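You operate a simulated robot arm through the tools that you are given. There is no shell and no other tool.

You run a simulated robot arm. Do the job below in one go: nothing can be reset, and whatever is moved stays where it is left.

JOB
Seat the 25 MM bearing cartridge and clamp it under the orange strap.
Fine: torque the strap bolt as the plate says; the wrench goes back on its rest.

The check looks at the end state, three seconds after you hand in, the way a careful person would. Anything else that was tipped, shoved, dropped, spilled or broken makes it a failure.

ROBOT AND FRAMES
A 7-joint arm with a two-finger parallel gripper, fixed in place. Base frame: the origin is on the floor under the middle of its stand, x ahead of it, y to its left, z up; the work surface is at about z = 0.88. Lengths are in m, angles in degrees, forces in N, time in s.
With the tool pointing down near the work surface it reaches from about 0.24 to 0.68 m from the base axis. Its first joint turns from -66.0 to 66.0 degrees. Payload 2.4 kg.
The TCP is the grasp point between the finger pads, 0.03 m short of the fingertips. In the tool frame z runs along the fingers and y along their closing line. The gripper opens to 0.094 m. The fingers are 0.028 m wide and 0.01 m thick; the gripper's body (0.05 by 0.096 m) begins 0.055 m behind the TCP.
Orientation is told as [roll, pitch, yaw] about the base's x, y, z axes, in that order, counted from this pose: with the fingers straight down and closing along the base's y, the tool's x points along the base's -x, its y along +y and its z along -z.

CONTROLS
- The arm moves only by the tool step_arm. Its argument "steps" is one flat list of numbers, 7 for each row, row after row: the gripper command, from -1 (shut) to 1 (fully open), values between in proportion, then the shift along the tool's x, y, z in m, then the turn, a rotation vector about the tool's x, y, z in degrees. In form: [grip, tx, ty, tz, ax, ay, az, grip, tx, ty, tz, ax, ay, az, ...]. A call has 1 to 20 rows; each row shifts and turns the commanded pose from where the row before left it, along the tool's axes as they then stand. Each row takes 0.2 s and may step no farther than 0.05 m and 8.6 degrees from the row before; otherwise, or with a gripper value out of range, the whole call is refused. A pose out of reach is approached as far as the arm can. The call stops where the force on the tool passes 40 N (or 10 N more than at its start, if that is more) or the arm is blocked; 0.2 s more then pass. The fingers move at their own pace (about 0.153 m/s each) and stop on an object; they squeeze with about 36 N. The grip force told is the motor's: it shows also when the fingers shut on nothing. Time passes only in rows, and 0.2 s behind the last, so rows that do not move let the fingers close. It gives the time, the measured TCP pose, the force on the tool (base axes), the opening and the grip force at its end, in the units of the frame above (readings bear some noise), with the torque about the TCP (base axes, N m) and any sound that the robot's microphone picked up.
- Cameras (640 x 400 px; columns grow to the right, rows downward): "scene" is fixed at [0.0446, 0.4959, 1.4551]; the picture's right is [-0.53, -0.85, 0.00], its down [-0.46, 0.29, -0.84] and it looks along [0.71, -0.44, -0.54] (base axes); focal length 292 px, centre (320, 200). "wrist" rides on the gripper at [0.076, 0.014, -0.102] in the tool frame; the picture's right is [-0.18, 0.98, 0.00], its down [-0.75, -0.14, -0.64] and it looks along [-0.63, -0.12, 0.77] (tool axes); focal length 243 px, centre (320, 200). There is no depth. A picture from a camera that has moved, and an enlarged one, comes with that camera's place and axes in the base frame and with its lens. The place of the scene camera against the robot may be out by one fixed shift of up to 0.018 m in any direction.
- capture(camera): a new picture of that camera. The clock stands still meanwhile.
- close_up(camera, box): a new picture of the part [left, top, right, bottom] of that camera's present view, enlarged. The clock stands still meanwhile.
- sign_off(): hands the job in; it is judged then, once.

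Nothing tells you positions but the pictures and the camera data. Unless the task says otherwise, let go and move clear before handing in.

The tools are called by a JSON object that holds its "fn" and its "kwargs". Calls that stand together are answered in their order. step_arm: Moves the arm, as the interface text tells. Its arguments: {"type":"object","properties":{"steps":{"type":"array"}},"required":["steps"]} The other tools are called the same way: capture (camera) takes a picture; close_up (camera, box) takes an enlarged picture of a part of a camera's view; sign_off () hands the job in.

At the start:

```text
time_s: 0.0
ee_pos: [0.3845, -0.0013, 1.3016]
tool_rot: [0.0, 0.0, 0.0]
contact_force: [0.6, 0.2, -0.3]
moment: [-0.01, 0.0, -0.02]
grip_width: 0.0938
grip_force: 0.1
```

scene: 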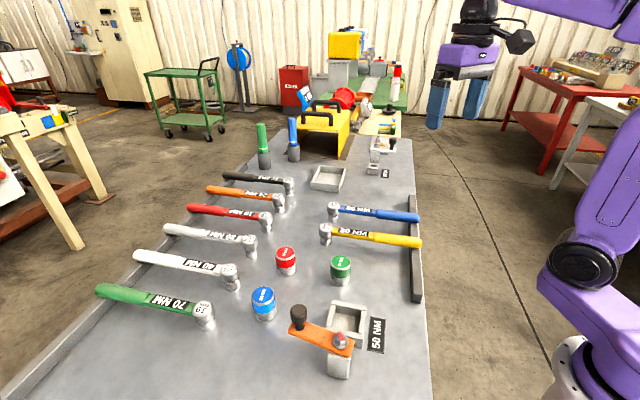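
wrist: 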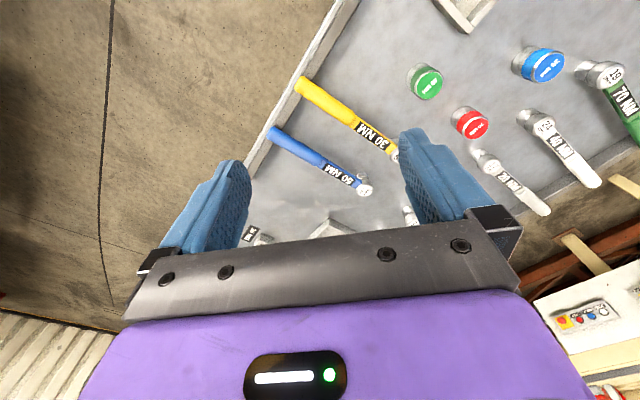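

I see a bench with several wrenches, three bearing cartridges (red, green, blue), and an orange strap beside a square seat with a "50 NM" plate. I'll take close-ups first to read the labels.

{"fn": "close_up", "kwargs": {"camera": "scene", "box": [270, 280, 430, 380]}}

{"fn": "close_up", "kwargs": {"camera": "scene", "box": [230, 230, 390, 330]}}

{"fn": "close_up", "kwargs": {"camera": "scene", "box": [300, 130, 440, 260]}}

{"fn": "close_up", "kwargs": {"camera": "scene", "box": [90, 160, 300, 330]}}

{"fn": "close_up", "kwargs": {"camera": "wrist", "box": [380, 20, 640, 220]}}

```text
4.00 times, centred on (350, 330) of scene
camera zoom: at [0.0446, 0.4959, 1.4551], right [-0.53, -0.85, 0.0], down [-0.46, 0.29, -0.84], along [0.71, -0.44, -0.54], focal length 1166 px, centre (200, -320)
```

zoom: 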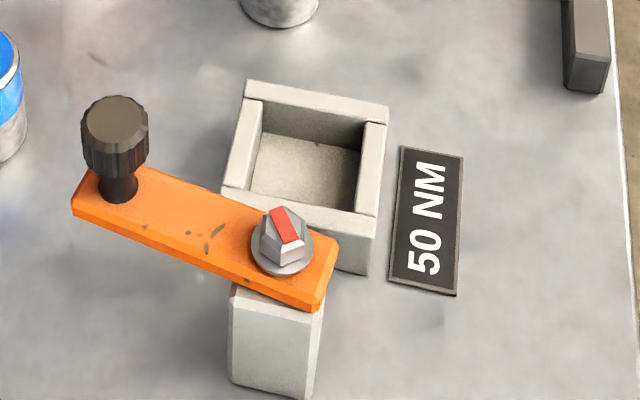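

```text
4.00 times, centred on (310, 280) of scene
camera zoom: at [0.0446, 0.4959, 1.4551], right [-0.53, -0.85, 0.0], down [-0.46, 0.29, -0.84], along [0.71, -0.44, -0.54], focal length 1166 px, centre (360, -120)
```

zoom: 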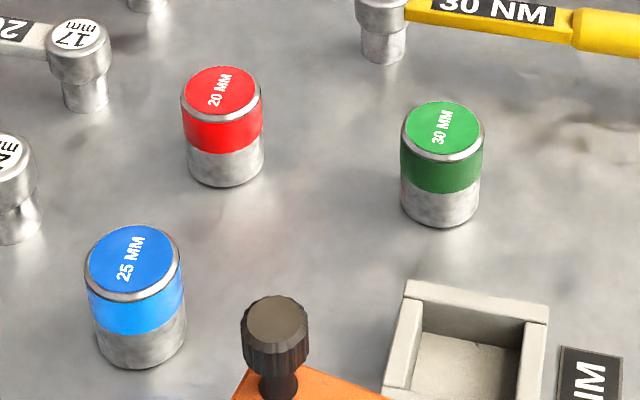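

```text
3.08 times, centred on (370, 195) of scene
camera zoom: at [0.0446, 0.4959, 1.4551], right [-0.53, -0.85, 0.0], down [-0.46, 0.29, -0.84], along [0.71, -0.44, -0.54], focal length 897 px, centre (166, 215)
```

zoom: 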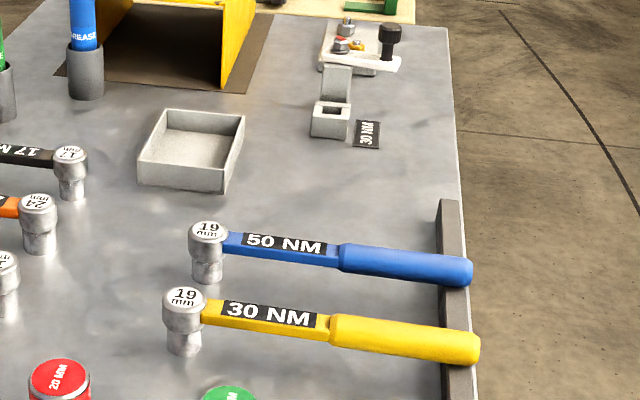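

```text
2.35 times, centred on (195, 245) of scene
camera zoom: at [0.0446, 0.4959, 1.4551], right [-0.53, -0.85, 0.0], down [-0.46, 0.29, -0.84], along [0.71, -0.44, -0.54], focal length 686 px, centre (614, 94)
```

zoom: 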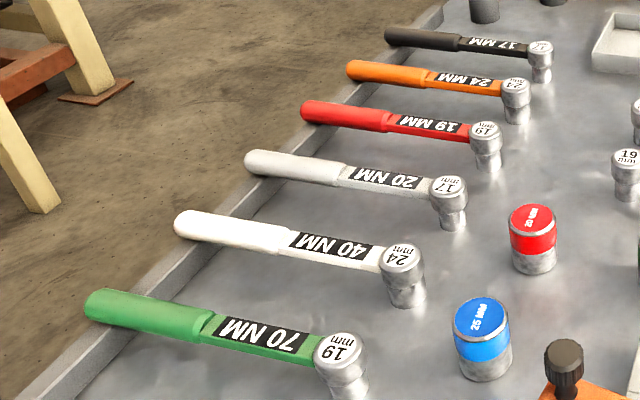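

```text
2.00 times, centred on (510, 120) of wrist
camera zoom: at [0.3073, 0.0121, 1.4009], right [0.18, 0.98, 0.0], down [0.75, -0.14, 0.64], along [0.63, -0.12, -0.77], focal length 485 px, centre (-60, 360)
```

zoom: 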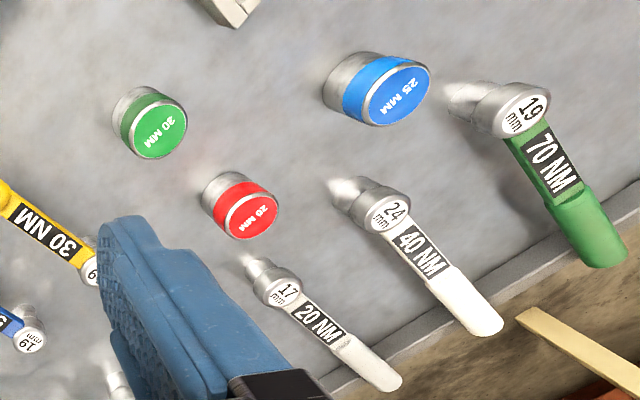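

The job needs the blue 25 MM cartridge, at about (0.457, 0.387), seated in the square pocket at about (0.331, 0.254). The strap bolt is near (0.279, 0.308), the plate says 50 NM, and the matching wrench is the blue 50 NM / 19 mm. I'll move the wrist camera in to refine these positions.

{"fn": "step_arm", "kwargs": {"steps": [1, 0.026, 0.036, 0, 0, 0, 0, 1, 0.026, 0.036, 0, 0, 0, 0, 1, 0.026, 0.036, 0, 0, 0, 0, 1, 0.026, 0.036, 0, 0, 0, 0, 1, 0.026, 0.036, 0, 0, 0, 0, 1, 0, 0, 0, 0, 0, -8, 1, 0, 0, 0, 0, 0, -8, 1, 0, 0, 0, 0, 0, -8, 1, 0, 0, 0, 0, 0, -8, 1, 0, 0, 0, 0, 0, -8, 1, 0, 0, 0, 0, 0, 0]}}

{"fn": "capture", "kwargs": {"camera": "wrist"}}

{"fn": "capture", "kwargs": {"camera": "scene"}}

```text
time_s: 2.4
ee_pos: [0.2543, 0.1781, 1.3]
tool_rot: [0.0, 0.0, 40.0]
contact_force: [-0.9, 0.4, 0.5]
moment: [-0.02, -0.03, -0.02]
grip_width: 0.0941
grip_force: 0.1
```

```text
taken
camera wrist: at [0.1864, 0.1403, 1.4011], right [-0.49, 0.87, 0.0], down [0.67, 0.38, 0.64], along [0.56, 0.32, -0.77], focal length 243 px, centre (320, 200)
```

wrist: 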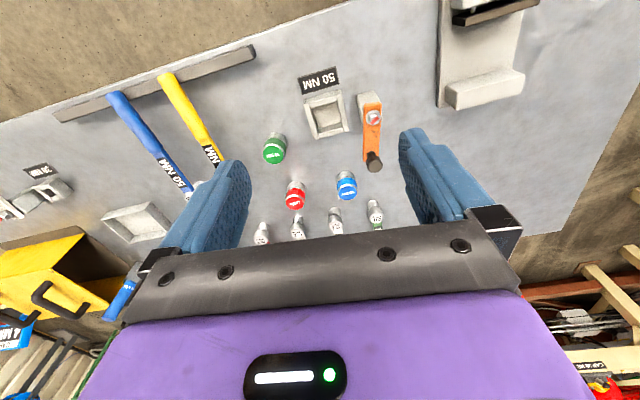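

```text
taken
```

scene: 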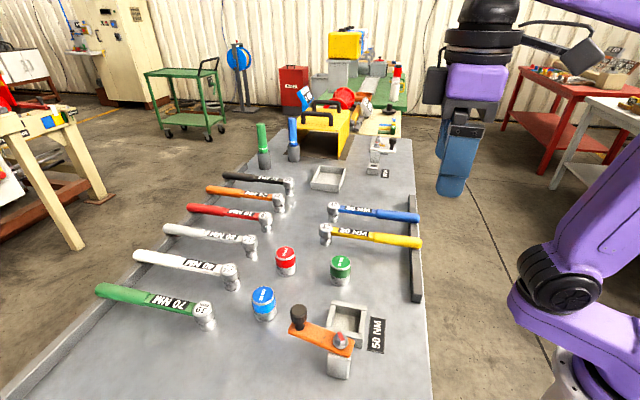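

From here the wrist camera sees the fixture and cartridges clearly. I'll zoom in to measure them.

{"fn": "close_up", "kwargs": {"camera": "wrist", "box": [250, 60, 410, 160]}}

{"fn": "close_up", "kwargs": {"camera": "wrist", "box": [250, 120, 410, 220]}}

{"fn": "close_up", "kwargs": {"camera": "wrist", "box": [90, 60, 250, 160]}}

{"fn": "close_up", "kwargs": {"camera": "wrist", "box": [300, 80, 400, 180]}}

```text
4.00 times, centred on (330, 110) of wrist
camera zoom: at [0.1864, 0.1403, 1.4011], right [-0.49, 0.87, 0.0], down [0.67, 0.38, 0.64], along [0.56, 0.32, -0.77], focal length 970 px, centre (280, 560)
```

zoom: 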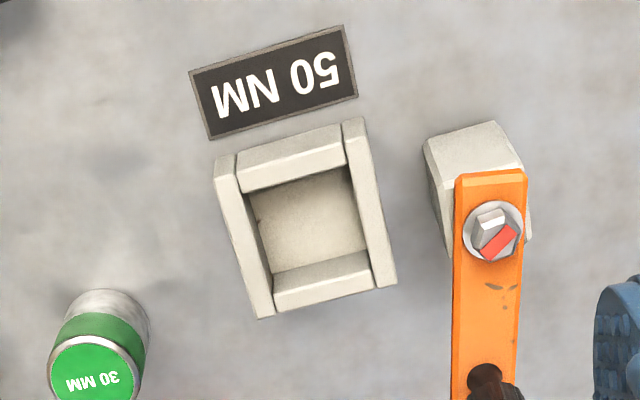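

```text
4.00 times, centred on (330, 170) of wrist
camera zoom: at [0.1864, 0.1403, 1.4011], right [-0.49, 0.87, 0.0], down [0.67, 0.38, 0.64], along [0.56, 0.32, -0.77], focal length 970 px, centre (280, 320)
```

zoom: 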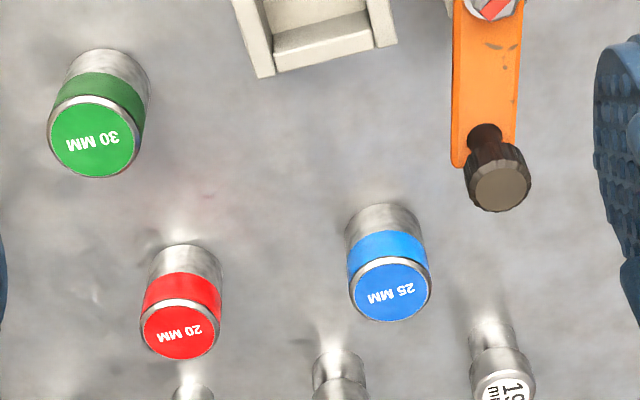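

```text
4.00 times, centred on (170, 110) of wrist
camera zoom: at [0.1864, 0.1403, 1.4011], right [-0.49, 0.87, 0.0], down [0.67, 0.38, 0.64], along [0.56, 0.32, -0.77], focal length 970 px, centre (920, 560)
```

zoom: 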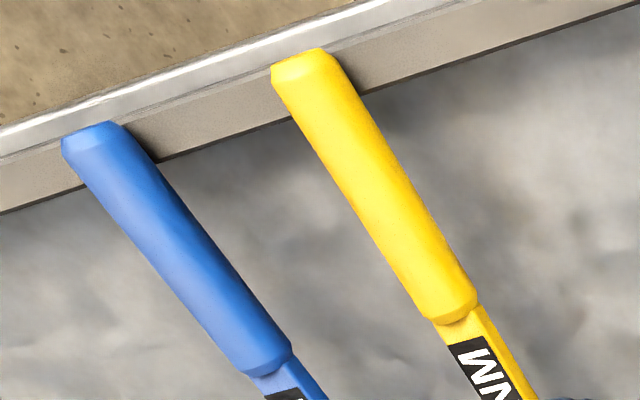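

```text
4.00 times, centred on (350, 130) of wrist
camera zoom: at [0.1864, 0.1403, 1.4011], right [-0.49, 0.87, 0.0], down [0.67, 0.38, 0.64], along [0.56, 0.32, -0.77], focal length 970 px, centre (200, 480)
```

zoom: 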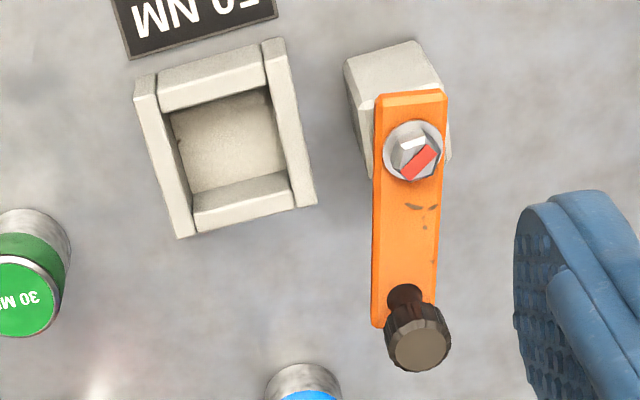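

The wrist view puts the pocket centre at about (0.335, 0.240) and the blue cartridge at about (0.464, 0.375), so the scene camera is offset by roughly a centimetre. I'll hover lower over the fixture for a precise look.

{"fn": "step_arm", "kwargs": {"steps": [1, -0.022, 0.0083, 0.0375, 0, 0, 0, 1, -0.022, 0.0083, 0.0375, 0, 0, 0, 1, -0.022, 0.0083, 0.0375, 0, 0, 0, 1, -0.022, 0.0083, 0.0375, 0, 0, 0, 1, 0, 0, 0, 0, 0, -5, 1, 0, 0, 0, 0, 0, 0]}}

{"fn": "capture", "kwargs": {"camera": "wrist"}}

{"fn": "capture", "kwargs": {"camera": "scene"}}

```text
time_s: 3.8
ee_pos: [0.301, 0.2608, 1.1491]
tool_rot: [0.0, 0.0, 45.0]
contact_force: [0.5, 0.8, 1.0]
moment: [-0.04, -0.02, 0.0]
grip_width: 0.0939
grip_force: 0.1
```

```text
taken
camera wrist: at [0.2364, 0.216, 1.2499], right [-0.57, 0.82, 0.0], down [0.63, 0.43, 0.64], along [0.53, 0.36, -0.77], focal length 243 px, centre (320, 200)
```

wrist: 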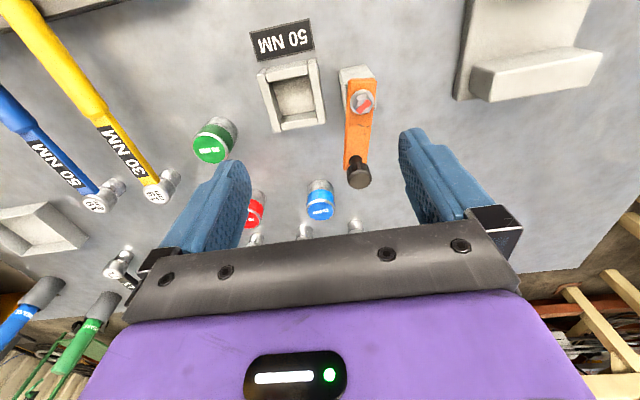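

```text
taken
```

scene: 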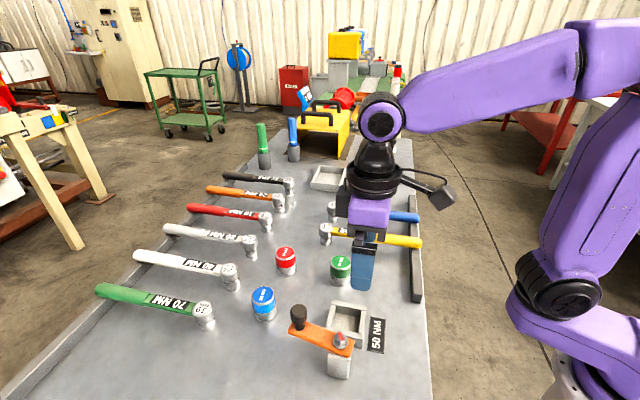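

I'll zoom in on the fixture, the cartridge and the gripper to calibrate the two cameras against each other.

{"fn": "close_up", "kwargs": {"camera": "wrist", "box": [240, 50, 400, 150]}}

{"fn": "close_up", "kwargs": {"camera": "wrist", "box": [300, 60, 400, 122]}}

{"fn": "close_up", "kwargs": {"camera": "wrist", "box": [290, 140, 390, 202]}}

{"fn": "close_up", "kwargs": {"camera": "scene", "box": [280, 220, 440, 320]}}

{"fn": "close_up", "kwargs": {"camera": "scene", "box": [280, 290, 400, 390]}}

```text
4.00 times, centred on (320, 100) of wrist
camera zoom: at [0.2364, 0.216, 1.2499], right [-0.57, 0.82, 0.0], down [0.63, 0.43, 0.64], along [0.53, 0.36, -0.77], focal length 970 px, centre (320, 600)
```

zoom: 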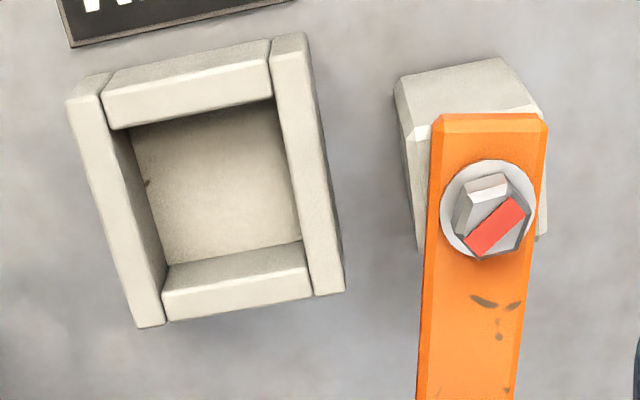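

```text
6.40 times, centred on (350, 91) of wrist
camera zoom: at [0.2364, 0.216, 1.2499], right [-0.57, 0.82, 0.0], down [0.63, 0.43, 0.64], along [0.53, 0.36, -0.77], focal length 1553 px, centre (128, 898)
```

zoom: 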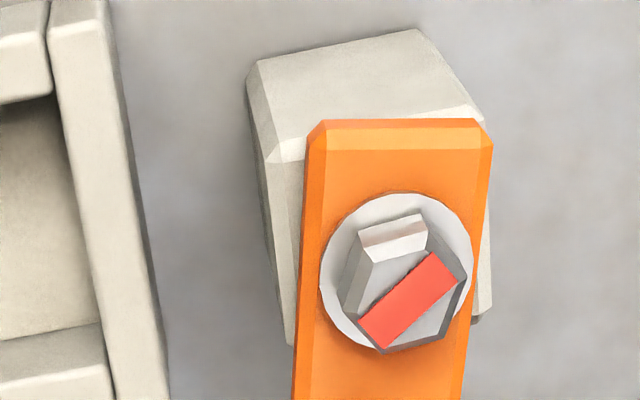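

```text
6.40 times, centred on (340, 171) of wrist
camera zoom: at [0.2364, 0.216, 1.2499], right [-0.57, 0.82, 0.0], down [0.63, 0.43, 0.64], along [0.53, 0.36, -0.77], focal length 1553 px, centre (192, 386)
```

zoom: 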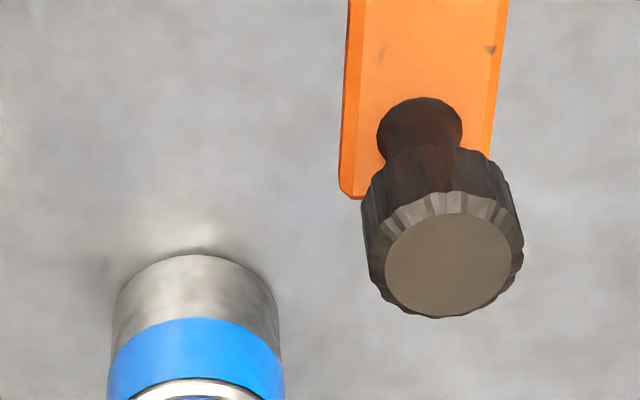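

```text
4.00 times, centred on (360, 270) of scene
camera zoom: at [0.0446, 0.4959, 1.4551], right [-0.53, -0.85, 0.0], down [-0.46, 0.29, -0.84], along [0.71, -0.44, -0.54], focal length 1166 px, centre (160, -80)
```

zoom: 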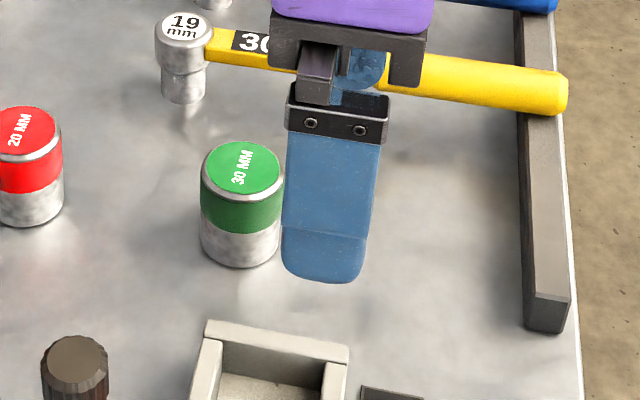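

```text
4.00 times, centred on (340, 340) of scene
camera zoom: at [0.0446, 0.4959, 1.4551], right [-0.53, -0.85, 0.0], down [-0.46, 0.29, -0.84], along [0.71, -0.44, -0.54], focal length 1166 px, centre (240, -360)
```

zoom: 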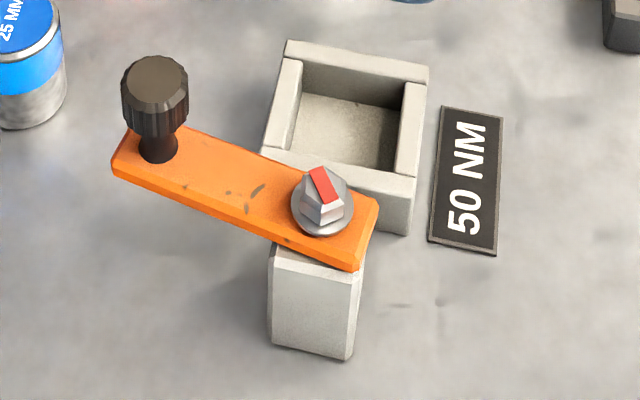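

The fingertip and fixture readings agree to within about a centimetre. Next I'll go above the blue cartridge, staying high over the strap knob on the way.

{"fn": "step_arm", "kwargs": {"steps": [1, -0.0396, -0.0071, 0, 0, 0, 0, 1, -0.0396, -0.0071, 0, 0, 0, 0, 1, -0.0396, -0.0071, 0, 0, 0, 0, 1, -0.0396, -0.0071, 0, 0, 0, 0, 1, -0.0396, -0.0071, 0, 0, 0, 0, 1, 0, 0, 0.045, 0, 0, 0, 1, 0, 0, 0.045, 0, 0, 0, 1, 0, 0, 0, 0, 0, 0]}}

{"fn": "capture", "kwargs": {"camera": "wrist"}}

{"fn": "capture", "kwargs": {"camera": "scene"}}

```text
time_s: 5.6
ee_pos: [0.4677, 0.3745, 1.059]
tool_rot: [0.0, 0.1, 45.0]
contact_force: [0.5, 0.2, -0.7]
moment: [0.01, 0.03, -0.01]
grip_width: 0.0942
grip_force: 0.1
```

```text
taken
camera wrist: at [0.4015, 0.3296, 1.1591], right [-0.56, 0.83, 0.0], down [0.63, 0.43, 0.64], along [0.53, 0.36, -0.77], focal length 243 px, centre (320, 200)
```

wrist: 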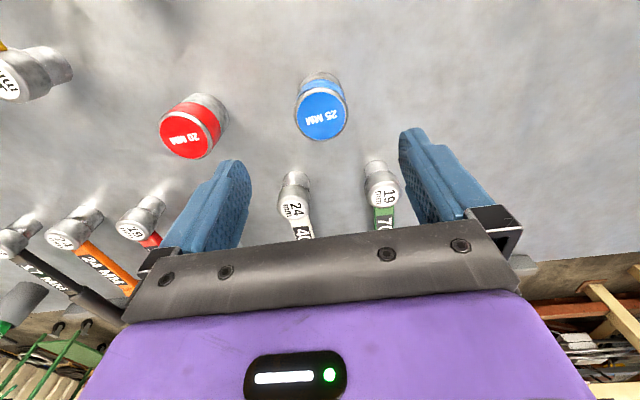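

```text
taken
```

scene: 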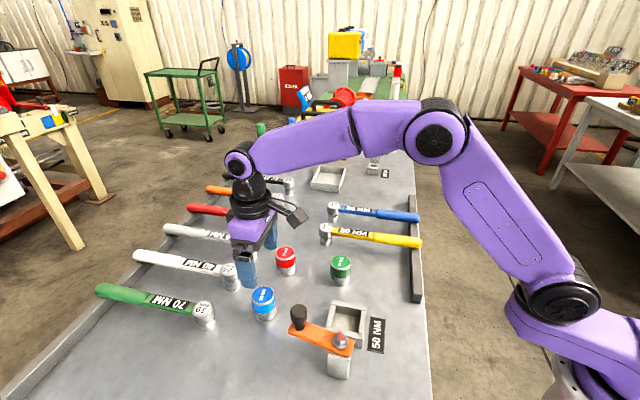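

The blue cartridge sits almost exactly under the gripper. A close-up will give the fine alignment.

{"fn": "close_up", "kwargs": {"camera": "wrist", "box": [270, 60, 370, 160]}}

{"fn": "close_up", "kwargs": {"camera": "scene", "box": [200, 220, 300, 330]}}

```text
4.00 times, centred on (320, 110) of wrist
camera zoom: at [0.4015, 0.3296, 1.1591], right [-0.56, 0.83, 0.0], down [0.63, 0.43, 0.64], along [0.53, 0.36, -0.77], focal length 970 px, centre (320, 560)
```

zoom: 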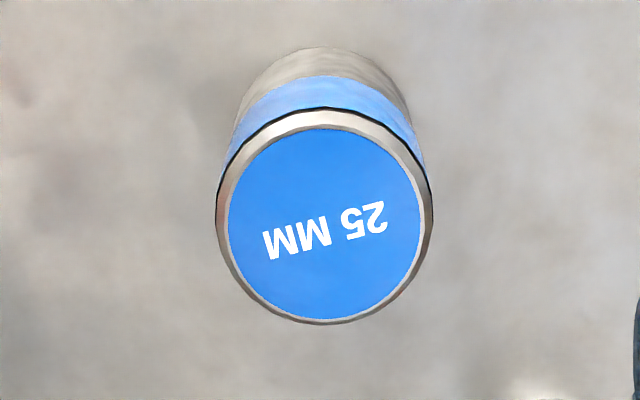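

```text
3.64 times, centred on (250, 275) of scene
camera zoom: at [0.0446, 0.4959, 1.4551], right [-0.53, -0.85, 0.0], down [-0.46, 0.29, -0.84], along [0.71, -0.44, -0.54], focal length 1060 px, centre (574, -73)
```

zoom: 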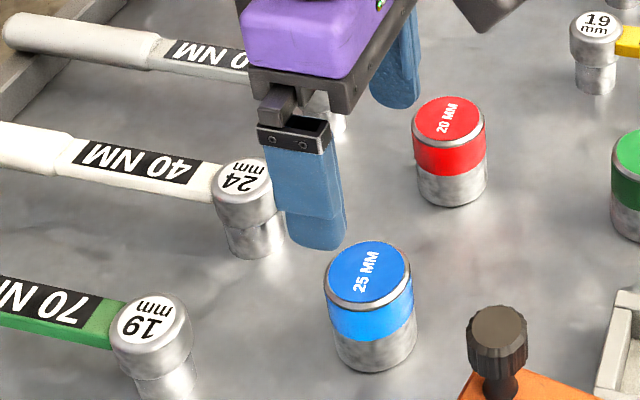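

The cartridge is about 7 mm further ahead than the gripper, with its top near z 0.935 and a diameter of about 51 mm. I'll align and descend to grip only the top 20 mm or so, so the fingers stay above the pocket walls later.

{"fn": "step_arm", "kwargs": {"steps": [1, -0.0072, 0.0009, 0, 0, 0, 0, 1, 0, 0, 0.04, 0, 0, 0, 1, 0, 0, 0.04, 0, 0, 0, 1, 0, 0, 0.032, 0, 0, 0, 1, 0, 0, 0, 0, 0, 0]}}

{"fn": "capture", "kwargs": {"camera": "wrist"}}

{"fn": "close_up", "kwargs": {"camera": "scene", "box": [190, 220, 330, 330]}}

```text
time_s: 6.8
ee_pos: [0.4701, 0.3797, 0.9478]
tool_rot: [0.0, 0.0, 45.0]
contact_force: [-0.6, -0.5, 0.2]
moment: [-0.03, 0.02, 0.01]
grip_width: 0.0939
grip_force: 0.0
```

```text
taken
camera wrist: at [0.4054, 0.337, 1.0491], right [-0.56, 0.83, 0.0], down [0.63, 0.43, 0.64], along [0.53, 0.36, -0.77], focal length 243 px, centre (320, 200)
```

wrist: 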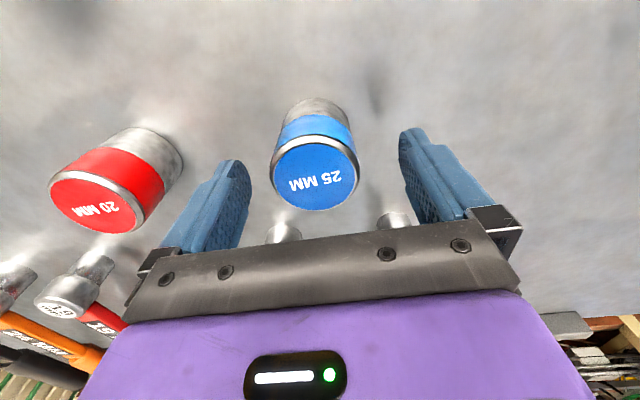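

```text
3.64 times, centred on (260, 275) of scene
camera zoom: at [0.0446, 0.4959, 1.4551], right [-0.53, -0.85, 0.0], down [-0.46, 0.29, -0.84], along [0.71, -0.44, -0.54], focal length 1060 px, centre (538, -73)
```

zoom: 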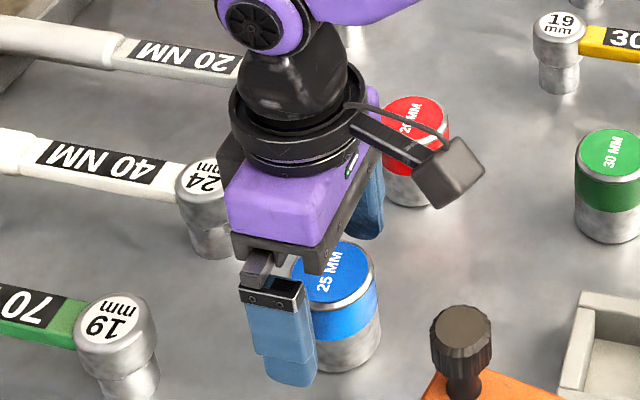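

The cartridge top appears about 3 mm left of the finger midline. I'll correct that and close.

{"fn": "step_arm", "kwargs": {"steps": [1, 0, -0.0028, 0, 0, 0, 0, 1, 0, 0, 0, 0, 0, 0, 0.3, 0, 0, 0, 0, 0, 0, -1, 0, 0, 0, 0, 0, 0, -1, 0, 0, 0, 0, 0, 0]}}

{"fn": "capture", "kwargs": {"camera": "wrist"}}

```text
time_s: 8.0
ee_pos: [0.472, 0.3789, 0.9488]
tool_rot: [0.0, 0.0, 45.1]
contact_force: [-0.1, -0.2, -0.7]
moment: [0.1, 0.03, -0.03]
grip_width: 0.049
grip_force: 36.0
```

```text
taken
camera wrist: at [0.4073, 0.3349, 1.0489], right [-0.56, 0.83, 0.0], down [0.63, 0.43, 0.64], along [0.53, 0.36, -0.77], focal length 243 px, centre (320, 200)
```

wrist: 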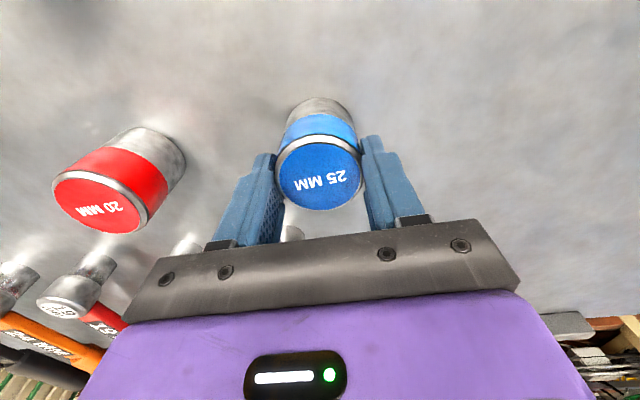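

The grip is solid at about 49 mm. I'll lift it and carry it straight back toward the pocket.

{"fn": "step_arm", "kwargs": {"steps": [-1, 0, 0, -0.02, 0, 0, 0, -1, 0, 0, -0.04, 0, 0, 0, -1, 0, 0, -0.04, 0, 0, 0, -1, 0, 0, -0.04, 0, 0, 0, -1, 0.04, 0, 0, 0, 0, 0, -1, 0.04, 0, 0, 0, 0, 0, -1, 0.04, 0, 0, 0, 0, 0, -1, 0.04, 0, 0, 0, 0, 0, -1, 0.03, 0, 0, 0, 0, 0, -1, 0, 0, 0, 0, 0, 0, -1, 0, 0, 0, 0, 0, 0]}}

{"fn": "capture", "kwargs": {"camera": "wrist"}}

{"fn": "capture", "kwargs": {"camera": "scene"}}

```text
time_s: 10.4
ee_pos: [0.3381, 0.2442, 1.0875]
tool_rot: [0.0, 0.0, 45.0]
contact_force: [1.0, -0.3, 0.7]
moment: [-0.01, -0.02, 0.0]
grip_width: 0.0002
grip_force: 33.6
```

```text
taken
camera wrist: at [0.2731, 0.2005, 1.1883], right [-0.56, 0.83, 0.0], down [0.63, 0.43, 0.64], along [0.53, 0.36, -0.77], focal length 243 px, centre (320, 200)
```

wrist: 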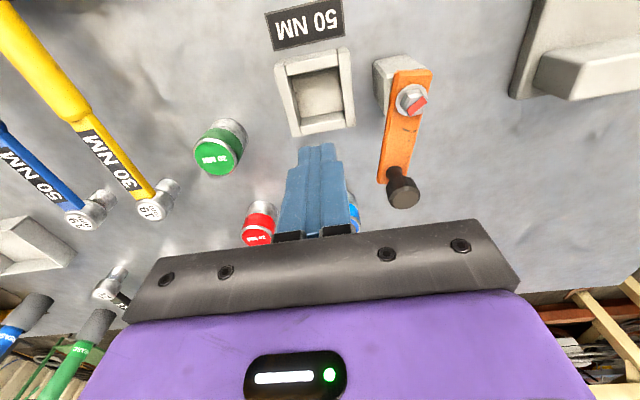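

```text
taken
```

scene: 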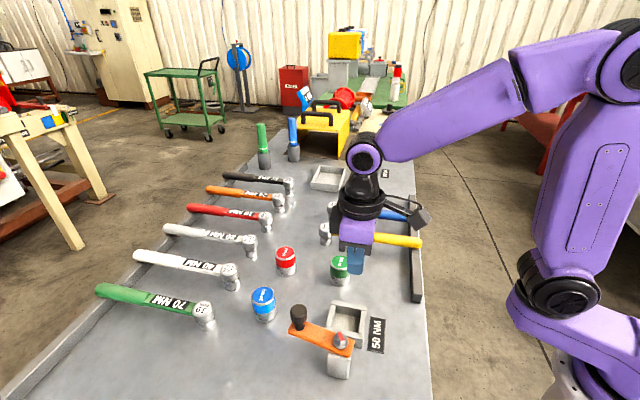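

The cartridge slipped out of the fingertips as I lifted and is still standing where it was. My grip was too shallow, so I'll use a deeper one. I'm above the pocket now, so I'll measure it first.

{"fn": "close_up", "kwargs": {"camera": "wrist", "box": [260, 40, 360, 140]}}

{"fn": "close_up", "kwargs": {"camera": "wrist", "box": [360, 40, 460, 140]}}

{"fn": "close_up", "kwargs": {"camera": "scene", "box": [240, 270, 400, 380]}}

{"fn": "close_up", "kwargs": {"camera": "wrist", "box": [260, 120, 440, 232]}}

```text
4.00 times, centred on (310, 90) of wrist
camera zoom: at [0.2731, 0.2005, 1.1883], right [-0.56, 0.83, 0.0], down [0.63, 0.43, 0.64], along [0.53, 0.36, -0.77], focal length 970 px, centre (360, 640)
```

zoom: 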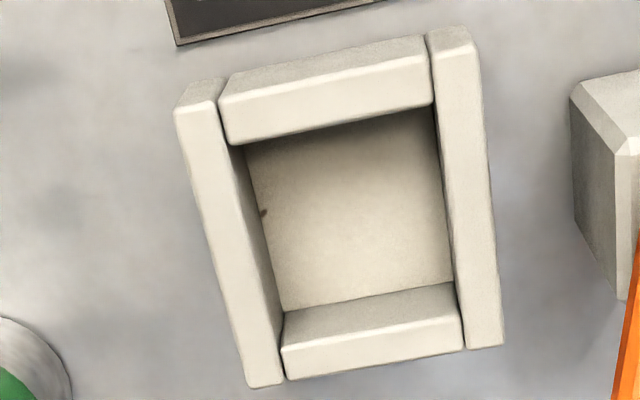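

```text
4.00 times, centred on (410, 90) of wrist
camera zoom: at [0.2731, 0.2005, 1.1883], right [-0.56, 0.83, 0.0], down [0.63, 0.43, 0.64], along [0.53, 0.36, -0.77], focal length 970 px, centre (-40, 640)
```

zoom: 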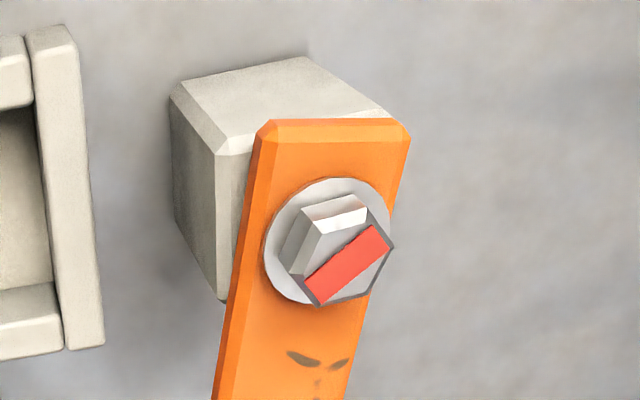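

```text
3.64 times, centred on (320, 325) of scene
camera zoom: at [0.0446, 0.4959, 1.4551], right [-0.53, -0.85, 0.0], down [-0.46, 0.29, -0.84], along [0.71, -0.44, -0.54], focal length 1060 px, centre (320, -254)
```

zoom: 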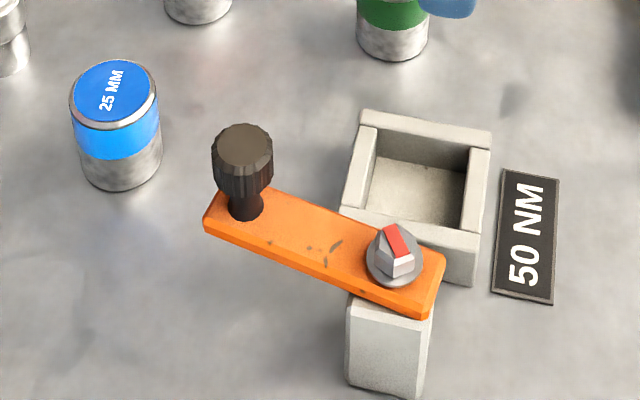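

```text
3.56 times, centred on (350, 176) of wrist
camera zoom: at [0.2731, 0.2005, 1.1883], right [-0.56, 0.83, 0.0], down [0.63, 0.43, 0.64], along [0.53, 0.36, -0.77], focal length 863 px, centre (213, 285)
```

zoom: 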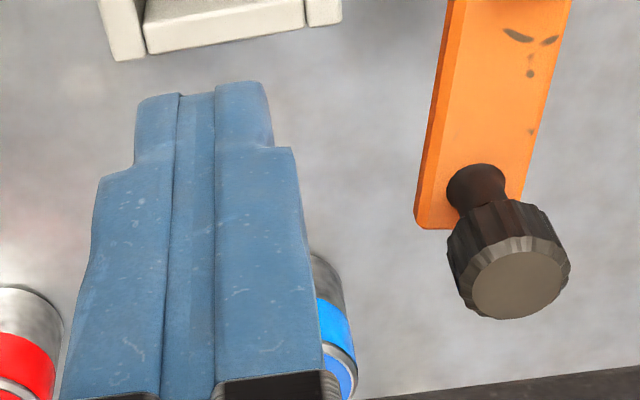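

The pocket centre is at about (0.3406, 0.2440), aligned at exactly 45°. The opening is about 52 mm, the wall top is near 0.93 and the floor near 0.90. I'll go back to the cartridge for a deeper grip.

{"fn": "step_arm", "kwargs": {"steps": [1, -0.04, 0, 0, 0, 0, 0, 1, -0.04, 0, 0, 0, 0, 0, 1, -0.04, 0, 0, 0, 0, 0, 1, -0.04, 0, 0, 0, 0, 0, 1, -0.03, 0, 0, 0, 0, 0, 1, 0, 0, 0.04, 0, 0, 0, 1, 0, 0, 0.04, 0, 0, 0, 1, 0, 0, 0, 0, 0, 0, 1, 0, 0, 0, 0, 0, 0]}}

{"fn": "capture", "kwargs": {"camera": "wrist"}}

{"fn": "close_up", "kwargs": {"camera": "wrist", "box": [260, 60, 380, 180]}}

```text
time_s: 12.4
ee_pos: [0.4734, 0.3785, 1.0093]
tool_rot: [0.0, 0.0, 45.0]
contact_force: [0.9, 0.7, 0.3]
moment: [0.02, -0.02, -0.02]
grip_width: 0.0942
grip_force: 0.0
```

```text
taken
camera wrist: at [0.4087, 0.3352, 1.11], right [-0.56, 0.83, 0.0], down [0.63, 0.43, 0.64], along [0.53, 0.36, -0.77], focal length 243 px, centre (320, 200)
```

wrist: 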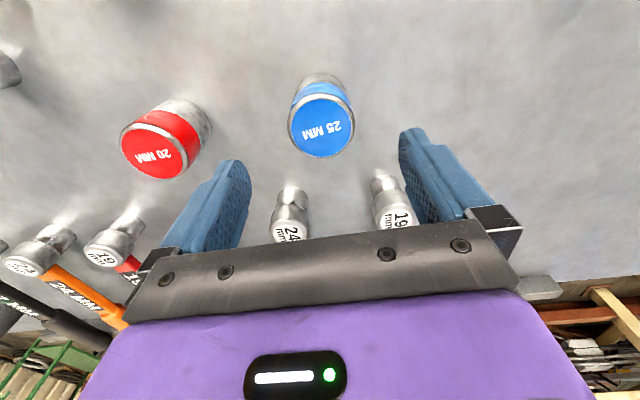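

```text
3.33 times, centred on (320, 120) of wrist
camera zoom: at [0.4087, 0.3352, 1.11], right [-0.56, 0.83, 0.0], down [0.63, 0.43, 0.64], along [0.53, 0.36, -0.77], focal length 809 px, centre (320, 467)
```

zoom: 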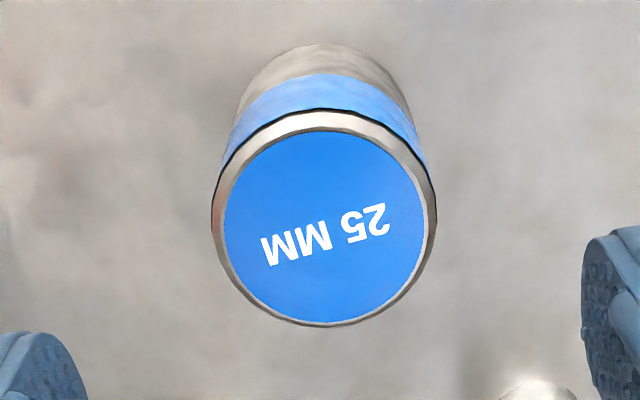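

The cartridge hasn't moved and is centred. I'll descend deeper this time, putting the TCP near the cartridge top for about 33 mm of engagement, then grip and test with a small lift.

{"fn": "step_arm", "kwargs": {"steps": [1, 0.002, 0, 0, 0, 0, 0, 1, 0, 0, 0.04, 0, 0, 0, 1, 0, 0, 0.0375, 0, 0, 0, 1, 0, 0, 0, 0, 0, 0, 0.2, 0, 0, 0, 0, 0, 0, -1, 0, 0, 0, 0, 0, 0, -1, 0, 0, 0, 0, 0, 0, -1, 0, 0, 0, 0, 0, 0]}}

{"fn": "capture", "kwargs": {"camera": "wrist"}}

{"fn": "close_up", "kwargs": {"camera": "scene", "box": [190, 230, 330, 330]}}

```text
time_s: 14.2
ee_pos: [0.4702, 0.3766, 0.9323]
tool_rot: [0.1, 0.0, 45.0]
contact_force: [0.3, 0.5, -0.4]
moment: [-0.03, -0.03, 0.02]
grip_width: 0.0495
grip_force: 36.1
```

```text
taken
camera wrist: at [0.4058, 0.3329, 1.0326], right [-0.56, 0.83, 0.0], down [0.63, 0.43, 0.64], along [0.53, 0.36, -0.77], focal length 243 px, centre (320, 200)
```

wrist: 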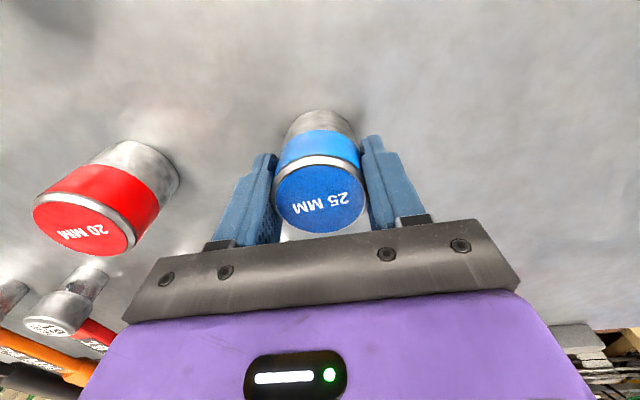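

```text
4.00 times, centred on (260, 280) of scene
camera zoom: at [0.0446, 0.496, 1.455], right [-0.53, -0.85, 0.0], down [-0.46, 0.29, -0.84], along [0.71, -0.44, -0.54], focal length 1166 px, centre (560, -120)
```

zoom: 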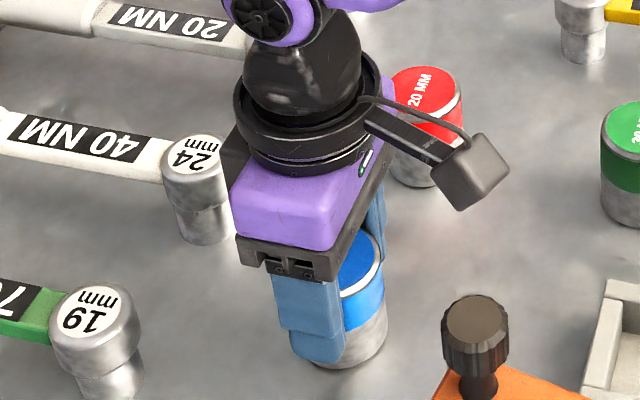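

The grip holds at 49.5 mm. I'll lift slowly by 2 cm and check that the cartridge comes along.

{"fn": "step_arm", "kwargs": {"steps": [-1, 0, 0, -0.005, 0, 0, 0, -1, 0, 0, -0.005, 0, 0, 0, -1, 0, 0, -0.01, 0, 0, 0, -1, 0, 0, 0, 0, 0, 0]}}

{"fn": "capture", "kwargs": {"camera": "wrist"}}

```text
time_s: 15.2
ee_pos: [0.4713, 0.3772, 0.9512]
tool_rot: [0.0, 0.0, 45.1]
contact_force: [0.8, -0.6, -4.1]
moment: [-0.02, 0.0, 0.02]
grip_width: 0.0496
grip_force: 35.9
```

```text
taken
camera wrist: at [0.4061, 0.3333, 1.0519], right [-0.56, 0.83, 0.0], down [0.63, 0.43, 0.64], along [0.53, 0.36, -0.77], focal length 243 px, centre (320, 200)
```

wrist: 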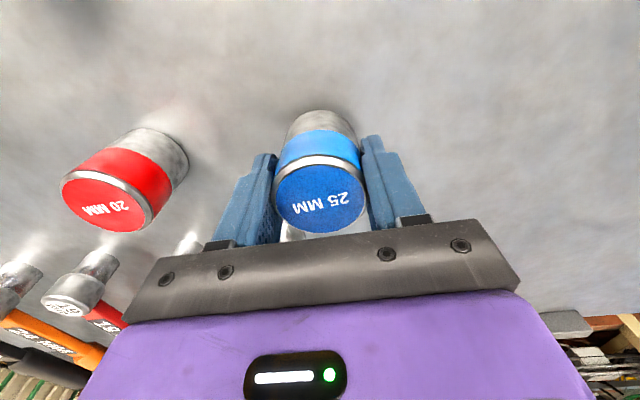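

It lifted cleanly at about 0.42 kg. I'll raise it further and carry it above the pocket.

{"fn": "step_arm", "kwargs": {"steps": [-1, 0, 0, -0.03, 0, 0, 0, -1, 0, 0, -0.03, 0, 0, 0, -1, 0, 0, -0.03, 0, 0, 0, -1, 0.031, -0.0003, 0, 0, 0, 0, -1, 0.031, -0.0003, 0, 0, 0, 0, -1, 0.031, -0.0003, 0, 0, 0, 0, -1, 0.031, -0.0003, 0, 0, 0, 0, -1, 0.031, -0.0003, 0, 0, 0, 0, -1, 0.031, -0.0003, 0, 0, 0, 0, -1, 0, 0, 0, 0, 0, 0, -1, 0, 0, 0, 0, 0, 0]}}

{"fn": "capture", "kwargs": {"camera": "wrist"}}

{"fn": "capture", "kwargs": {"camera": "scene"}}

```text
time_s: 17.6
ee_pos: [0.3403, 0.2444, 1.0405]
tool_rot: [0.0, 0.0, 45.0]
contact_force: [0.4, 0.3, -4.0]
moment: [0.03, -0.01, 0.0]
grip_width: 0.0498
grip_force: 35.4
```

```text
taken
camera wrist: at [0.2753, 0.2006, 1.1408], right [-0.56, 0.83, 0.0], down [0.63, 0.43, 0.64], along [0.53, 0.36, -0.77], focal length 243 px, centre (320, 200)
```

wrist: 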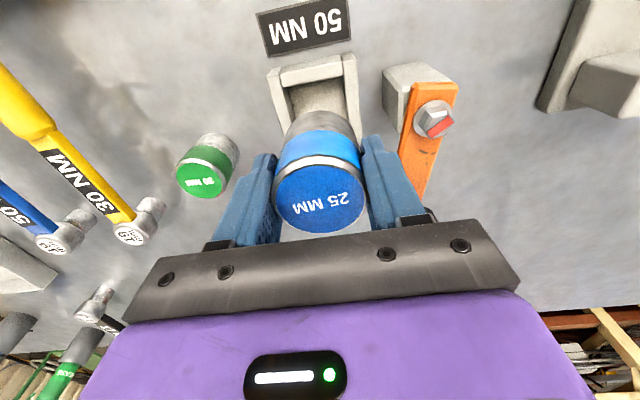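

```text
taken
```

scene: 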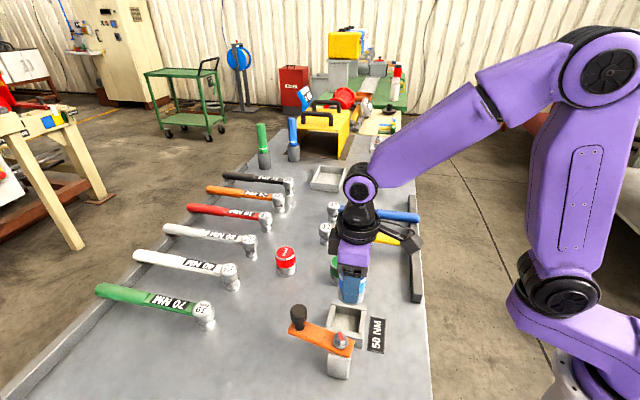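

The cartridge is held above the pocket. I'll zoom in to check the lateral alignment before going down.

{"fn": "close_up", "kwargs": {"camera": "wrist", "box": [255, 40, 375, 160]}}

{"fn": "close_up", "kwargs": {"camera": "scene", "box": [280, 230, 420, 380]}}

```text
3.33 times, centred on (315, 100) of wrist
camera zoom: at [0.2753, 0.2006, 1.1408], right [-0.56, 0.83, 0.0], down [0.63, 0.43, 0.64], along [0.53, 0.36, -0.77], focal length 809 px, centre (337, 533)
```

zoom: 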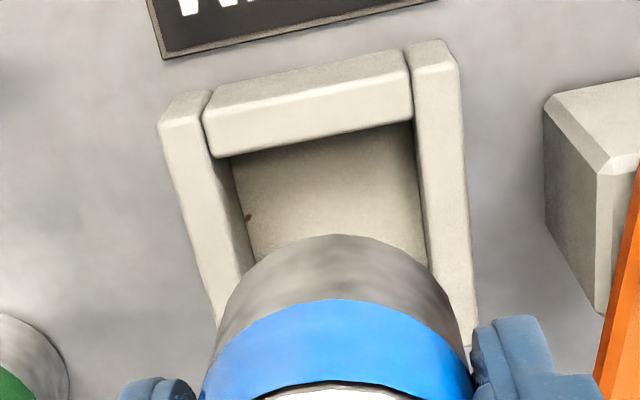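

```text
2.67 times, centred on (350, 305) of scene
camera zoom: at [0.0446, 0.496, 1.455], right [-0.53, -0.85, 0.0], down [-0.46, 0.29, -0.84], along [0.71, -0.44, -0.54], focal length 778 px, centre (240, -80)
```

zoom: 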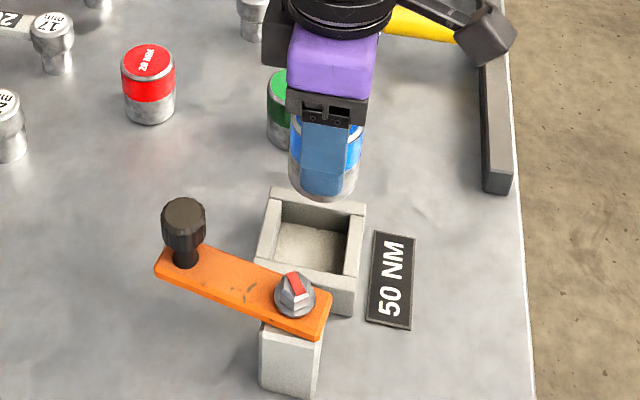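

In the image the cartridge axis is within about 1.5 mm of the pocket centre. I'll apply that small correction, descend to just above the walls and look again.

{"fn": "step_arm", "kwargs": {"steps": [-1, 0.0014, -0.001, 0.015, 0, 0, 0, -1, 0, 0, 0.015, 0, 0, 0, -1, 0, 0, 0.015, 0, 0, 0, -1, 0, 0, 0, 0, 0, 0, -1, 0, 0, 0, 0, 0, 0]}}

{"fn": "close_up", "kwargs": {"camera": "wrist", "box": [255, 20, 375, 140]}}

{"fn": "close_up", "kwargs": {"camera": "scene", "box": [290, 270, 400, 370]}}

{"fn": "capture", "kwargs": {"camera": "wrist"}}

```text
time_s: 18.8
ee_pos: [0.3395, 0.2423, 0.9959]
tool_rot: [0.0, -0.1, 45.0]
contact_force: [0.2, 0.4, -4.2]
moment: [0.02, 0.02, -0.01]
grip_width: 0.0496
grip_force: 35.7
```

```text
3.33 times, centred on (315, 80) of wrist
camera zoom: at [0.2757, 0.1986, 1.0961], right [-0.56, 0.83, 0.0], down [0.63, 0.43, 0.64], along [0.53, 0.36, -0.77], focal length 809 px, centre (337, 600)
```

zoom: 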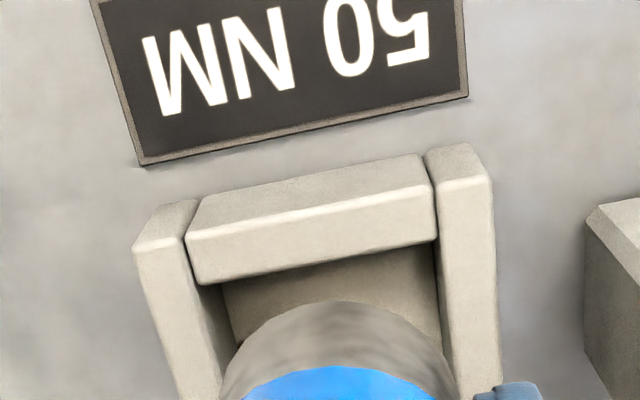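

```text
4.00 times, centred on (345, 320) of scene
camera zoom: at [0.0446, 0.496, 1.455], right [-0.53, -0.85, 0.0], down [-0.46, 0.29, -0.84], along [0.71, -0.44, -0.54], focal length 1166 px, centre (220, -280)
```

zoom: 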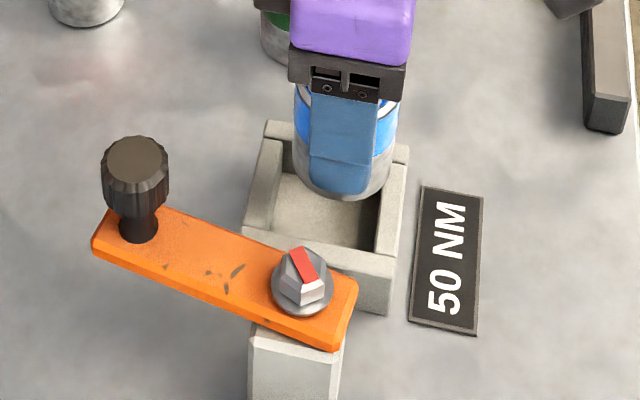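

```text
taken
camera wrist: at [0.2757, 0.1986, 1.0961], right [-0.56, 0.83, 0.0], down [0.63, 0.43, 0.64], along [0.53, 0.36, -0.77], focal length 243 px, centre (320, 200)
```

wrist: 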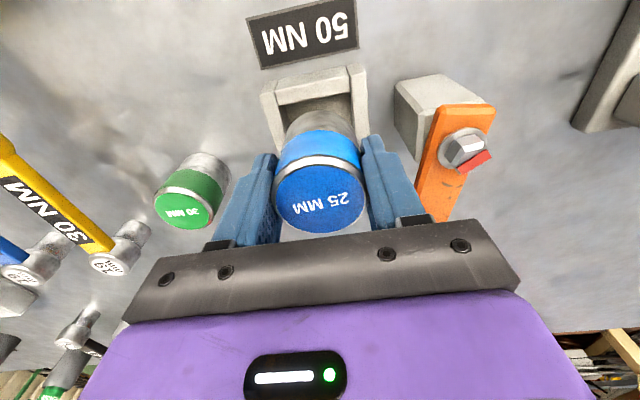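

The two cameras disagree by several millimetres along the tool's forward direction. I'll look closer in both before committing.

{"fn": "close_up", "kwargs": {"camera": "scene", "box": [310, 280, 380, 340]}}

{"fn": "close_up", "kwargs": {"camera": "wrist", "box": [255, 50, 375, 125]}}

```text
6.67 times, centred on (345, 310) of scene
camera zoom: at [0.0446, 0.496, 1.455], right [-0.53, -0.85, 0.0], down [-0.46, 0.29, -0.84], along [0.71, -0.44, -0.54], focal length 1944 px, centre (153, -533)
```

zoom: 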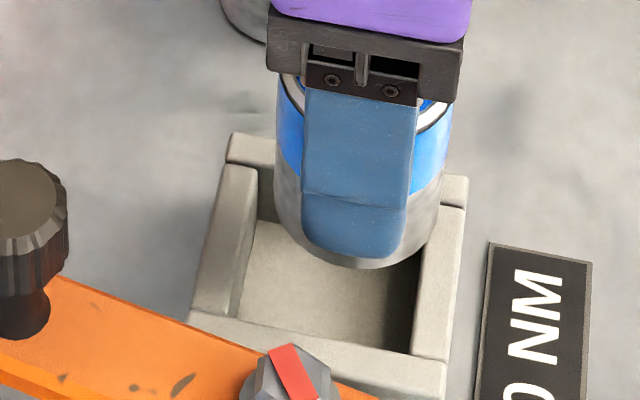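

```text
5.33 times, centred on (315, 88) of wrist
camera zoom: at [0.2757, 0.1986, 1.0961], right [-0.56, 0.83, 0.0], down [0.63, 0.43, 0.64], along [0.53, 0.36, -0.77], focal length 1294 px, centre (347, 800)
```

zoom: 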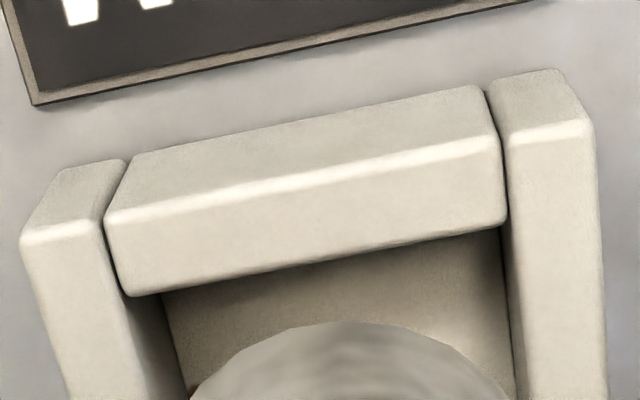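

The walls turn out lower than I first read: top near z 0.912, about 32 mm tall. That reconciles the views and puts the pocket centre at about (0.3456, 0.2477), so the cartridge must go about 6.5 mm forward. I'll shift it, descend to about 7 mm above the walls and check again.

{"fn": "step_arm", "kwargs": {"steps": [-1, -0.0065, -0.0005, 0, 0, 0, 0, -1, 0, 0, 0.0125, 0, 0, 0, -1, 0, 0, 0.0125, 0, 0, 0, -1, 0, 0, 0, 0, 0, 0, -1, 0, 0, 0, 0, 0, 0]}}

{"fn": "close_up", "kwargs": {"camera": "scene", "box": [310, 280, 380, 340]}}

{"fn": "close_up", "kwargs": {"camera": "wrist", "box": [255, 40, 375, 115]}}

{"fn": "close_up", "kwargs": {"camera": "wrist", "box": [240, 60, 460, 200]}}

```text
time_s: 20.0
ee_pos: [0.3456, 0.2479, 0.9693]
tool_rot: [0.0, 0.0, 45.0]
contact_force: [-0.2, 0.7, -3.8]
moment: [-0.05, -0.04, 0.0]
grip_width: 0.0497
grip_force: 36.0
```

```text
6.67 times, centred on (345, 310) of scene
camera zoom: at [0.0446, 0.496, 1.455], right [-0.53, -0.85, 0.0], down [-0.46, 0.29, -0.84], along [0.71, -0.44, -0.54], focal length 1944 px, centre (153, -533)
```

zoom: 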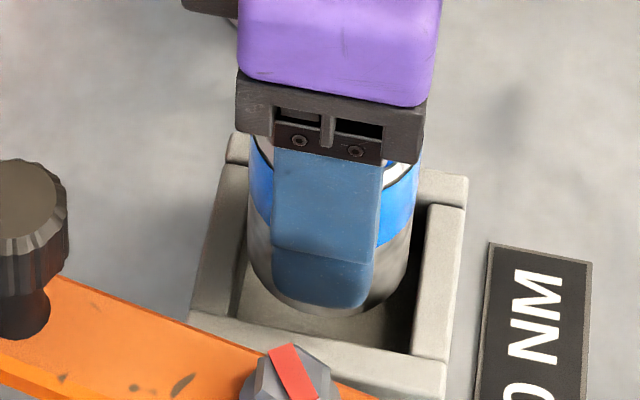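

```text
5.33 times, centred on (315, 78) of wrist
camera zoom: at [0.2807, 0.2041, 1.0708], right [-0.56, 0.83, 0.0], down [0.63, 0.43, 0.64], along [0.53, 0.36, -0.77], focal length 1294 px, centre (347, 853)
```

zoom: 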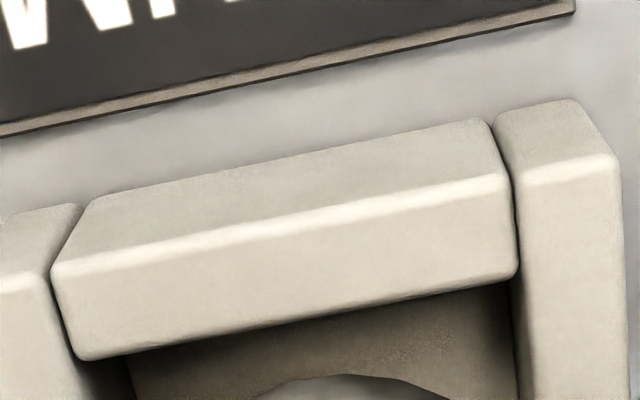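

```text
2.86 times, centred on (350, 130) of wrist
camera zoom: at [0.2807, 0.2041, 1.0708], right [-0.56, 0.83, 0.0], down [0.63, 0.43, 0.64], along [0.53, 0.36, -0.77], focal length 693 px, centre (234, 400)
```

zoom: 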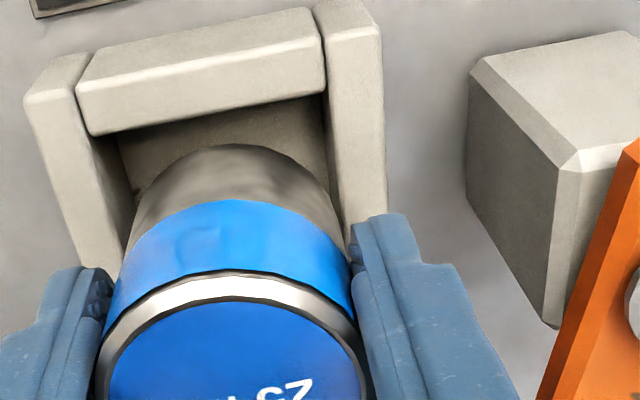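

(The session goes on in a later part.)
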